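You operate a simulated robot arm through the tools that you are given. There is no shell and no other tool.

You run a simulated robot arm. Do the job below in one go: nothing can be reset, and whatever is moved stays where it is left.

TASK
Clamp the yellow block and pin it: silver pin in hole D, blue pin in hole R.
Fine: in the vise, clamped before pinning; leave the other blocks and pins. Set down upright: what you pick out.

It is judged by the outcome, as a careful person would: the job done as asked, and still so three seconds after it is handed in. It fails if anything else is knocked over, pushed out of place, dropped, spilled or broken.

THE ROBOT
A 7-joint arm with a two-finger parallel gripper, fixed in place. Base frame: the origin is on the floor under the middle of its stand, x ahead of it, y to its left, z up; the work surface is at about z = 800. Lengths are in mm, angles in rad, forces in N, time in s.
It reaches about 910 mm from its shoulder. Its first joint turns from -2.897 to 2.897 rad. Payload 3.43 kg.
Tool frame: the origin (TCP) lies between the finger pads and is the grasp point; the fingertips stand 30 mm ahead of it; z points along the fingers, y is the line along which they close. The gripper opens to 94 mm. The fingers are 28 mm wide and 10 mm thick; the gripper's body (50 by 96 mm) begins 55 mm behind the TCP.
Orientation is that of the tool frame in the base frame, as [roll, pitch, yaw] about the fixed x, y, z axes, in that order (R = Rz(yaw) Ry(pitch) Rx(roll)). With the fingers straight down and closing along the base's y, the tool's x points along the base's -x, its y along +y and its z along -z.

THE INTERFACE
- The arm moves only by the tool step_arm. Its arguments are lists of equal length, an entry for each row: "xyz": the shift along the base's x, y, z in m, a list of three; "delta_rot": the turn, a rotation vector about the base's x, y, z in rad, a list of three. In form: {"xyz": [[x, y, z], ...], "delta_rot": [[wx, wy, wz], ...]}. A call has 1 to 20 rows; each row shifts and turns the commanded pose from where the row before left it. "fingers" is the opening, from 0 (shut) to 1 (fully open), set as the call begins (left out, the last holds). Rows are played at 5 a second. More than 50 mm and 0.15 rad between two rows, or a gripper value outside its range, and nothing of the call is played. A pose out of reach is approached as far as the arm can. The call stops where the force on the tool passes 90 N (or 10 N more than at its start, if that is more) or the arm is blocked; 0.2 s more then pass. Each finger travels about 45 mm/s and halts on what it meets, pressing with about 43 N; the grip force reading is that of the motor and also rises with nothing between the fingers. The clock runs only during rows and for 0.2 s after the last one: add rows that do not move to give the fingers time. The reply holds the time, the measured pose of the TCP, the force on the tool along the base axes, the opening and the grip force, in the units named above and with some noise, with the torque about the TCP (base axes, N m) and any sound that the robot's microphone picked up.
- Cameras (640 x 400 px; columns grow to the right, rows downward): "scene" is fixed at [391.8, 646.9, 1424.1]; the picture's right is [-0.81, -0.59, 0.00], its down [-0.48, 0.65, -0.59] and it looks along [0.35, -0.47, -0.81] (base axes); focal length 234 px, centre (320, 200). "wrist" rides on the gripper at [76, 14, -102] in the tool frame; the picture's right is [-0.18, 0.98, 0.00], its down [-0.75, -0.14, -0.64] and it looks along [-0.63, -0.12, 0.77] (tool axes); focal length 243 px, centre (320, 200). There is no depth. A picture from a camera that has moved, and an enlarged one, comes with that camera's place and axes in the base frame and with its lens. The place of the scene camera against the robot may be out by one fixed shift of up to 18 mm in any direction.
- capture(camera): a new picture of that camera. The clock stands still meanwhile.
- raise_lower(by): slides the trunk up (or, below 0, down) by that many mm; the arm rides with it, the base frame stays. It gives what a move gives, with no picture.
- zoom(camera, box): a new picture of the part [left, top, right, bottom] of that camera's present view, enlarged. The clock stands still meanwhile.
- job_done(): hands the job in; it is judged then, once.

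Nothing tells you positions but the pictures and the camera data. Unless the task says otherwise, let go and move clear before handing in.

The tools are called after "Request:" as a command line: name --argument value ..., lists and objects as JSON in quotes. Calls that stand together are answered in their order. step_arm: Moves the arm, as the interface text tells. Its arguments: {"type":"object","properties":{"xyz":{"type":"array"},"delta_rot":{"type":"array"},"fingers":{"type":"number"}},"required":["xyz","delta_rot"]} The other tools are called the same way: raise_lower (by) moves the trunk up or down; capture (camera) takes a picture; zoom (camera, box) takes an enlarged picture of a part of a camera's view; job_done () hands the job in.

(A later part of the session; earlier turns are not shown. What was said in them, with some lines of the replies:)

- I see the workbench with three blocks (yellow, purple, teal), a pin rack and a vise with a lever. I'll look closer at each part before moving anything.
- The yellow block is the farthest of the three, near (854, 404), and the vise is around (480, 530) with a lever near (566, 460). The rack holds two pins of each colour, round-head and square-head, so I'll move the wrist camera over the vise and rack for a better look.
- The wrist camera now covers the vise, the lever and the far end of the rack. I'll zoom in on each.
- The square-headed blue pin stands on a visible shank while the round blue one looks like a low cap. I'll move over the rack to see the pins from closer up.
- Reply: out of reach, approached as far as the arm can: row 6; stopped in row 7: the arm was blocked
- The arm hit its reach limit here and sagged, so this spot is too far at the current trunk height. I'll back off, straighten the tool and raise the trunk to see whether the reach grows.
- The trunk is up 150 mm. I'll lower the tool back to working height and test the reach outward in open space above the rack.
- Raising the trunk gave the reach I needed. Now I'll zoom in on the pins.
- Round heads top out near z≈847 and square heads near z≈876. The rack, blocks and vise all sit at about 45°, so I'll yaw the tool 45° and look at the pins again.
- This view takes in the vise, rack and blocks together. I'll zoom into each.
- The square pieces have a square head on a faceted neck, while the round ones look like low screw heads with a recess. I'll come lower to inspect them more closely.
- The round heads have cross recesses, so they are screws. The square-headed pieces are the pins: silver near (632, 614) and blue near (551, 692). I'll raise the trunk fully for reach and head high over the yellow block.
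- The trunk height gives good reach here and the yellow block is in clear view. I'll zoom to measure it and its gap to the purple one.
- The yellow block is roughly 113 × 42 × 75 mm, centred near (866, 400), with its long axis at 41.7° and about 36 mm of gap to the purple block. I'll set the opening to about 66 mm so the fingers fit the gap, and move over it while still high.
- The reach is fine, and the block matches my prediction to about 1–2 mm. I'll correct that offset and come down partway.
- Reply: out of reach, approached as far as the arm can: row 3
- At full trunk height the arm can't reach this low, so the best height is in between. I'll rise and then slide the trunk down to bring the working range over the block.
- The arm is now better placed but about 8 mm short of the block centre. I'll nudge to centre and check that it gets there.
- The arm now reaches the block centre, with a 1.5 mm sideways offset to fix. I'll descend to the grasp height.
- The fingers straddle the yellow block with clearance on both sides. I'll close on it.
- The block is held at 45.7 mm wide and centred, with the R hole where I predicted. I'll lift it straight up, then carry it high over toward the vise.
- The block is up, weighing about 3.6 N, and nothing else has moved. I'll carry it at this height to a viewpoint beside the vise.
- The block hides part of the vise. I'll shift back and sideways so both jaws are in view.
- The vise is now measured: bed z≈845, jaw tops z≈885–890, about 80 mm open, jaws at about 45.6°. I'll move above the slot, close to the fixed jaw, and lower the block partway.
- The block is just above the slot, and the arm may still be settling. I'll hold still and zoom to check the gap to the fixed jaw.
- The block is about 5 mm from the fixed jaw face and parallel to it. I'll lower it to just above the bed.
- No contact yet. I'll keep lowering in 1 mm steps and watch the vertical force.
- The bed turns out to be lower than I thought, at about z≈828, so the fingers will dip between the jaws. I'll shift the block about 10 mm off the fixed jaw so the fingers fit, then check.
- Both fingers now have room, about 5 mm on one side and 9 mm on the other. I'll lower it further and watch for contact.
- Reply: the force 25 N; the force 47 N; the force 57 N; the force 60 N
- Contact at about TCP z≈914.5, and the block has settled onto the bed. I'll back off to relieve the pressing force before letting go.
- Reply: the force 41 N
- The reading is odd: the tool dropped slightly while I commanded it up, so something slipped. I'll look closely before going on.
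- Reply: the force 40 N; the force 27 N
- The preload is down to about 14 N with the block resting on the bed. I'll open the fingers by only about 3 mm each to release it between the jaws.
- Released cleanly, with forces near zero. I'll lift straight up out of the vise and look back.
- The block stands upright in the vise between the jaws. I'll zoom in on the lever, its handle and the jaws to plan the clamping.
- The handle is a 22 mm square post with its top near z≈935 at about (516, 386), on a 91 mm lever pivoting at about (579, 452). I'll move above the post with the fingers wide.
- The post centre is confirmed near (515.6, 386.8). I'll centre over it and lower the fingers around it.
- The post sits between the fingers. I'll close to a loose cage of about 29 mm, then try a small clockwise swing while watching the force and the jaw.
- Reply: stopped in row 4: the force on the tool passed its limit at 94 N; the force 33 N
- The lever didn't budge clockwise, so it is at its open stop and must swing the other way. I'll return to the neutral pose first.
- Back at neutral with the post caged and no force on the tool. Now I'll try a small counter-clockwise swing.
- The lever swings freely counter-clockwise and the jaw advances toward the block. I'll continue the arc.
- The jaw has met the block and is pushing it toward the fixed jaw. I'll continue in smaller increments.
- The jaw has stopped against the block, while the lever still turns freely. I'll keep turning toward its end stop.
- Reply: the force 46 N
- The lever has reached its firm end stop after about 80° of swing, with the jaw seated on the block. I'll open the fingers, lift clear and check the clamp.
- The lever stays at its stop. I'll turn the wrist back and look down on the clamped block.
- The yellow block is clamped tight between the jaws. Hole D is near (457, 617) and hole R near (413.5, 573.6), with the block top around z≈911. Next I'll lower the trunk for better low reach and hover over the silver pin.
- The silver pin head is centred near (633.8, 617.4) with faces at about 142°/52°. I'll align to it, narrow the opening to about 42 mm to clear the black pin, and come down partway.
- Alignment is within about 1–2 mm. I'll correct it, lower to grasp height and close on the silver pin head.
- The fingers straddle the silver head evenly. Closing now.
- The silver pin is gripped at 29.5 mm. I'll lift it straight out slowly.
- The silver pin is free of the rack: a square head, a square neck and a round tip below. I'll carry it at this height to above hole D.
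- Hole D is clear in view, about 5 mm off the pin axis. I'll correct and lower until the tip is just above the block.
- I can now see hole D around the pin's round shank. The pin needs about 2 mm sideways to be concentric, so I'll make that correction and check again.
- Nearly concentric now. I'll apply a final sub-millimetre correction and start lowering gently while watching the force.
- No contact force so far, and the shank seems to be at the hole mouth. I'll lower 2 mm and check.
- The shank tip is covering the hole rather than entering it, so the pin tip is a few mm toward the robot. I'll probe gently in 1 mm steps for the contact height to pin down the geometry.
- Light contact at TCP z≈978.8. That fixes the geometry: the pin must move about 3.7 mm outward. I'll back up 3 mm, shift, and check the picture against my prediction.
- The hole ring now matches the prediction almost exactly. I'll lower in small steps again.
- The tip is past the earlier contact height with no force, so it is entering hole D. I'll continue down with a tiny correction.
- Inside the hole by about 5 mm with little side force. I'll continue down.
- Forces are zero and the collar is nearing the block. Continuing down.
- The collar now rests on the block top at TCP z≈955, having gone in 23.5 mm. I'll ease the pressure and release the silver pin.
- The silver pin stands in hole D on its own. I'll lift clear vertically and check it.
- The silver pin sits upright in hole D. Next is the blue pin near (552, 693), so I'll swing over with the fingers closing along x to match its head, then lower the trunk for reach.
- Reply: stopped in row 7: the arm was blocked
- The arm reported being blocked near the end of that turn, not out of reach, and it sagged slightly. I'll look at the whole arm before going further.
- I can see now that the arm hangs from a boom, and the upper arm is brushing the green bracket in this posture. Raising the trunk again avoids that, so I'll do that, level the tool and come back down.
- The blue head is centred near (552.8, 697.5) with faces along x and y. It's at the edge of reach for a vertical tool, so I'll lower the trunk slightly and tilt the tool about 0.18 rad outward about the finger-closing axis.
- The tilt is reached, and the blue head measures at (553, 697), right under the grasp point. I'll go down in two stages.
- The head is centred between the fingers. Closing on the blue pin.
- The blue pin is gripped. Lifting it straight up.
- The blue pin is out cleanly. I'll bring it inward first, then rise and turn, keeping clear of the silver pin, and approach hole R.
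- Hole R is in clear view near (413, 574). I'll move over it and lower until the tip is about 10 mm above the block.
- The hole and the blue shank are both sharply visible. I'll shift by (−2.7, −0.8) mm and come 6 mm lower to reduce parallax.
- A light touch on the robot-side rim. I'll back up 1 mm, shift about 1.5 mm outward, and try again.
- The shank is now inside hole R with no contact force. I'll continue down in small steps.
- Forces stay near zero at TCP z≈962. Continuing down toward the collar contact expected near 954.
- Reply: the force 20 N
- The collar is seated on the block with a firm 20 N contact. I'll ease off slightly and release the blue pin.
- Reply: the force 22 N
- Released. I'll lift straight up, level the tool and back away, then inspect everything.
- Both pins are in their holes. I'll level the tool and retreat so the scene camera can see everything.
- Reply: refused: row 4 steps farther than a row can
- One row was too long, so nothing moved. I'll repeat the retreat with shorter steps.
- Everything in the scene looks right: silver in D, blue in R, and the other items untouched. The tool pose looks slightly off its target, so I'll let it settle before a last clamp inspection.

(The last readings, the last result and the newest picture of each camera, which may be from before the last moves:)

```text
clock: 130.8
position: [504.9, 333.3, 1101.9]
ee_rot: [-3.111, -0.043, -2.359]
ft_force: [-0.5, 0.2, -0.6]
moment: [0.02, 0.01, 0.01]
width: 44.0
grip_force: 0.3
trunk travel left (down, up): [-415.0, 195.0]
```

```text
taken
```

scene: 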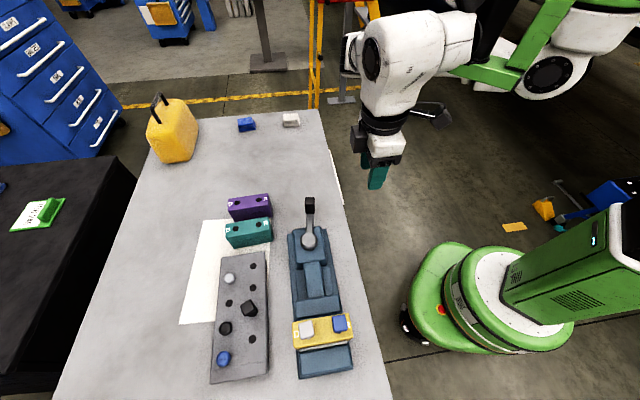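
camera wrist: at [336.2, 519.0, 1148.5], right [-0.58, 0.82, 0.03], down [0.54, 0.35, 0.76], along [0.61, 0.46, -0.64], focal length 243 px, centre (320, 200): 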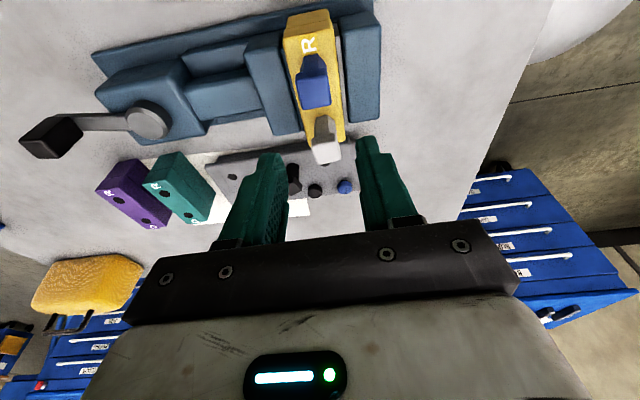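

The folded arm is leaning lightly on its own bracket there. I'll move out to a better posture and look straight along the jaws to confirm the clamp has no gap.

Request:
step_arm --xyz '[[-0.0194, 0.0321, -0.0139], [-0.0194, 0.0321, -0.0139], [-0.0194, 0.0321, -0.0139], [-0.0194, 0.0321, -0.0139], [-0.0194, 0.0321, -0.0139], [-0.0194, 0.0321, -0.0139], [-0.0194, 0.0321, -0.0139], [0, 0, 0], [0, 0, 0]]' --delta_rot '[[0, 0, 0.0259], [0, 0, 0.0259], [0, 0, 0.0259], [0, 0, 0.0259], [0, 0, 0.0259], [0, 0, 0.0259], [0, 0, 0.0259], [0, 0, 0], [0, 0, 0]]'

Request:
capture --camera "wrist"

Request:
zoom --camera "wrist" --box '[240, 40, 400, 180]'

```text
clock: 132.8
position: [364.8, 560.9, 1018.9]
ee_rot: [3.14, 0.0, -2.162]
ft_force: [0.5, 0.0, -1.0]
moment: [0.0, 0.02, 0.01]
width: 44.2
grip_force: 0.0
trunk travel left (down, up): [-415.0, 195.0]
```

```text
taken
camera wrist: at [311.4, 505.1, 1121.0], right [-0.71, 0.7, 0.0], down [0.54, 0.55, 0.64], along [0.45, 0.46, -0.77], focal length 243 px, centre (320, 200)
```

wrist: 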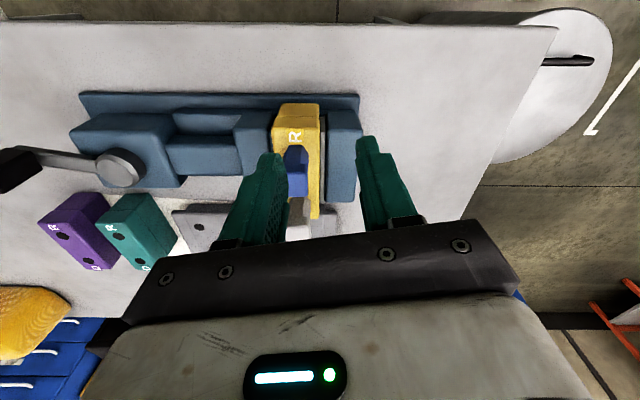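

```text
2.86 times, centred on (320, 110) of wrist
camera zoom: at [311.4, 505.1, 1121.0], right [-0.71, 0.7, 0.0], down [0.54, 0.55, 0.64], along [0.45, 0.46, -0.77], focal length 693 px, centre (320, 457)
```

zoom: 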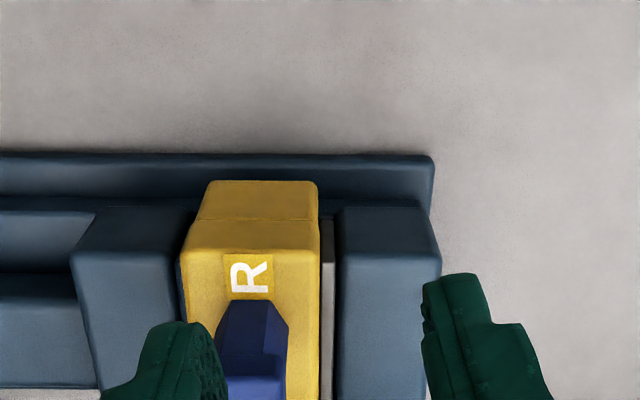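

Request:
zoom --camera "wrist" --box '[300, 100, 350, 145]'

Request:
zoom --camera "wrist" --box '[255, 95, 305, 140]'

```text
8.89 times, centred on (325, 122) of wrist
camera zoom: at [311.4, 505.1, 1121.0], right [-0.71, 0.7, 0.0], down [0.54, 0.55, 0.64], along [0.45, 0.46, -0.77], focal length 2157 px, centre (276, 889)
```

zoom: 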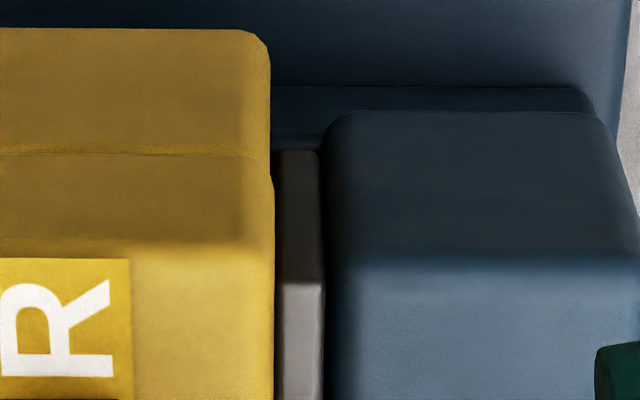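

```text
8.89 times, centred on (280, 118) of wrist
camera zoom: at [311.4, 505.1, 1121.0], right [-0.71, 0.7, 0.0], down [0.54, 0.55, 0.64], along [0.45, 0.46, -0.77], focal length 2157 px, centre (676, 933)
```

zoom: 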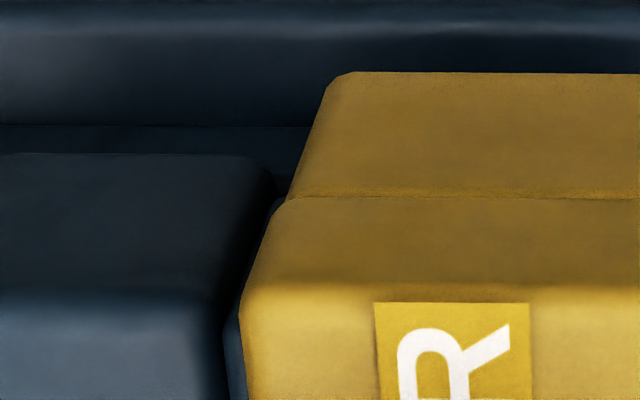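

Looking edge-on, the block sits flush against the fixed jaw plate, and the moving jaw bears on the other side, so it is clamped. I'll back away to a clear, relaxed pose and take a final look.

Request:
step_arm --xyz '[[0, -0.01, 0.03], [0.005, -0.02, 0.03], [0.01, -0.02, 0.02], [0.01, -0.02, 0.01], [0.01, -0.02, 0], [0, 0, 0], [0, 0, 0]]' --delta_rot '[[0, 0, 0], [0, 0, 0], [0, 0, 0], [0, 0, 0], [0, 0, 0], [0, 0, 0], [0, 0, 0]]'

Request:
capture --camera "scene"

Request:
capture --camera "wrist"

Request:
zoom --camera "wrist" --box '[180, 40, 440, 220]'

```text
clock: 134.4
position: [402.1, 469.5, 1109.3]
ee_rot: [-3.141, -0.002, -2.162]
ft_force: [0.1, -0.8, -0.4]
moment: [-0.04, 0.01, 0.02]
width: 44.3
grip_force: 0.0
trunk travel left (down, up): [-415.0, 195.0]
```

```text
taken
```

scene: 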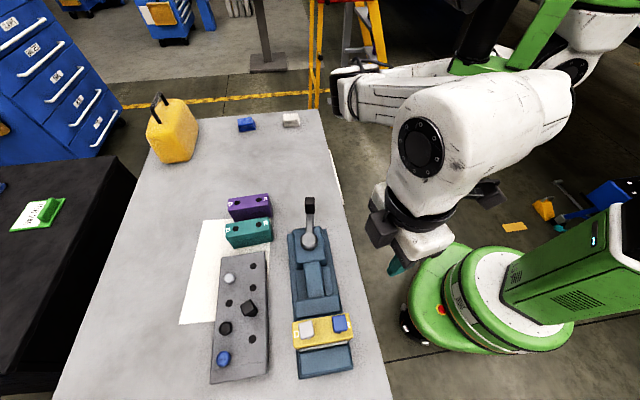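

```text
taken
camera wrist: at [348.2, 415.5, 1213.1], right [-0.71, 0.7, 0.0], down [0.54, 0.55, 0.64], along [0.45, 0.46, -0.77], focal length 243 px, centre (320, 200)
```

wrist: 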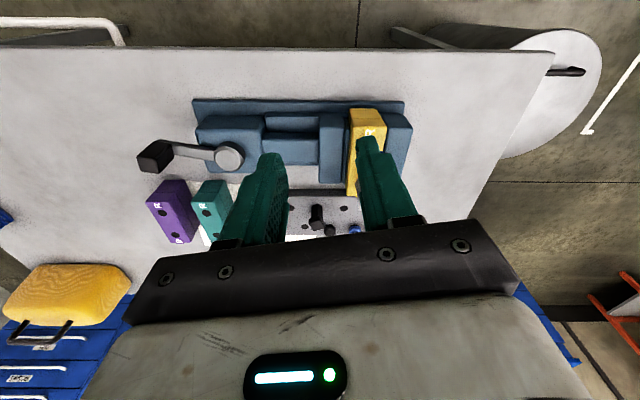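

```text
2.22 times, centred on (310, 130) of wrist
camera zoom: at [348.2, 415.5, 1213.1], right [-0.71, 0.7, 0.0], down [0.54, 0.55, 0.64], along [0.45, 0.46, -0.77], focal length 539 px, centre (342, 356)
```

zoom: 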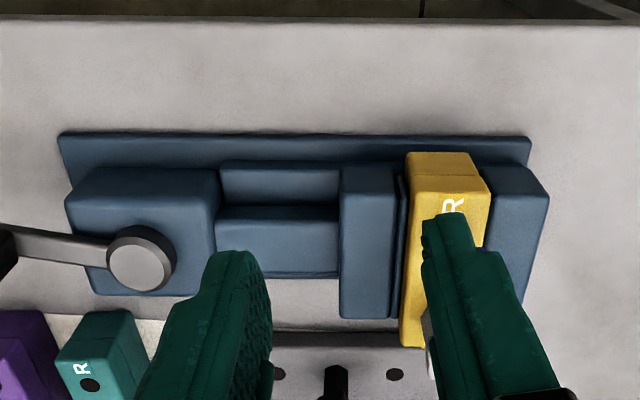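

The yellow block is clamped in the vise with its lever at the closed stop. The silver pin stands in hole D and the blue pin in hole R, both fully seated. The other blocks, the screws and the black pin are where they started, and the gripper is empty and clear. Handing in.

Request:
job_done

```text
The job is handed in.
```

I clamped the yellow block in the vise, then put the silver pin in hole D and the blue pin in hole R. I've handed the job in, but haven't seen the verdict.

- **Clamping:** I turned the vise lever to its closed stop before pinning. Looking along the jaws afterwards, I saw no gap between the block and the fixed jaw.
- **Pins:** I took "pin" to mean the square-headed pieces. The round-headed ones in the same colours have cross recesses, so I treated them as screws and left them. Both pins stand upright, with their collars resting on the block.
- **Everything else:** In the final pictures, the purple and teal blocks, the black pin and the screws look unmoved. The gripper is empty and clear of the work.
- **Contacts along the way:**
  - I first pushed the lever the wrong way, against its open stop. That tripped the force limit at 94 N, but the lever and vise didn't move.
  - The block was pressed onto the vise bed at up to about 58 N while I seated it.
  - The arm seems to have brushed its own mounting bracket twice, touching nothing on the bench.
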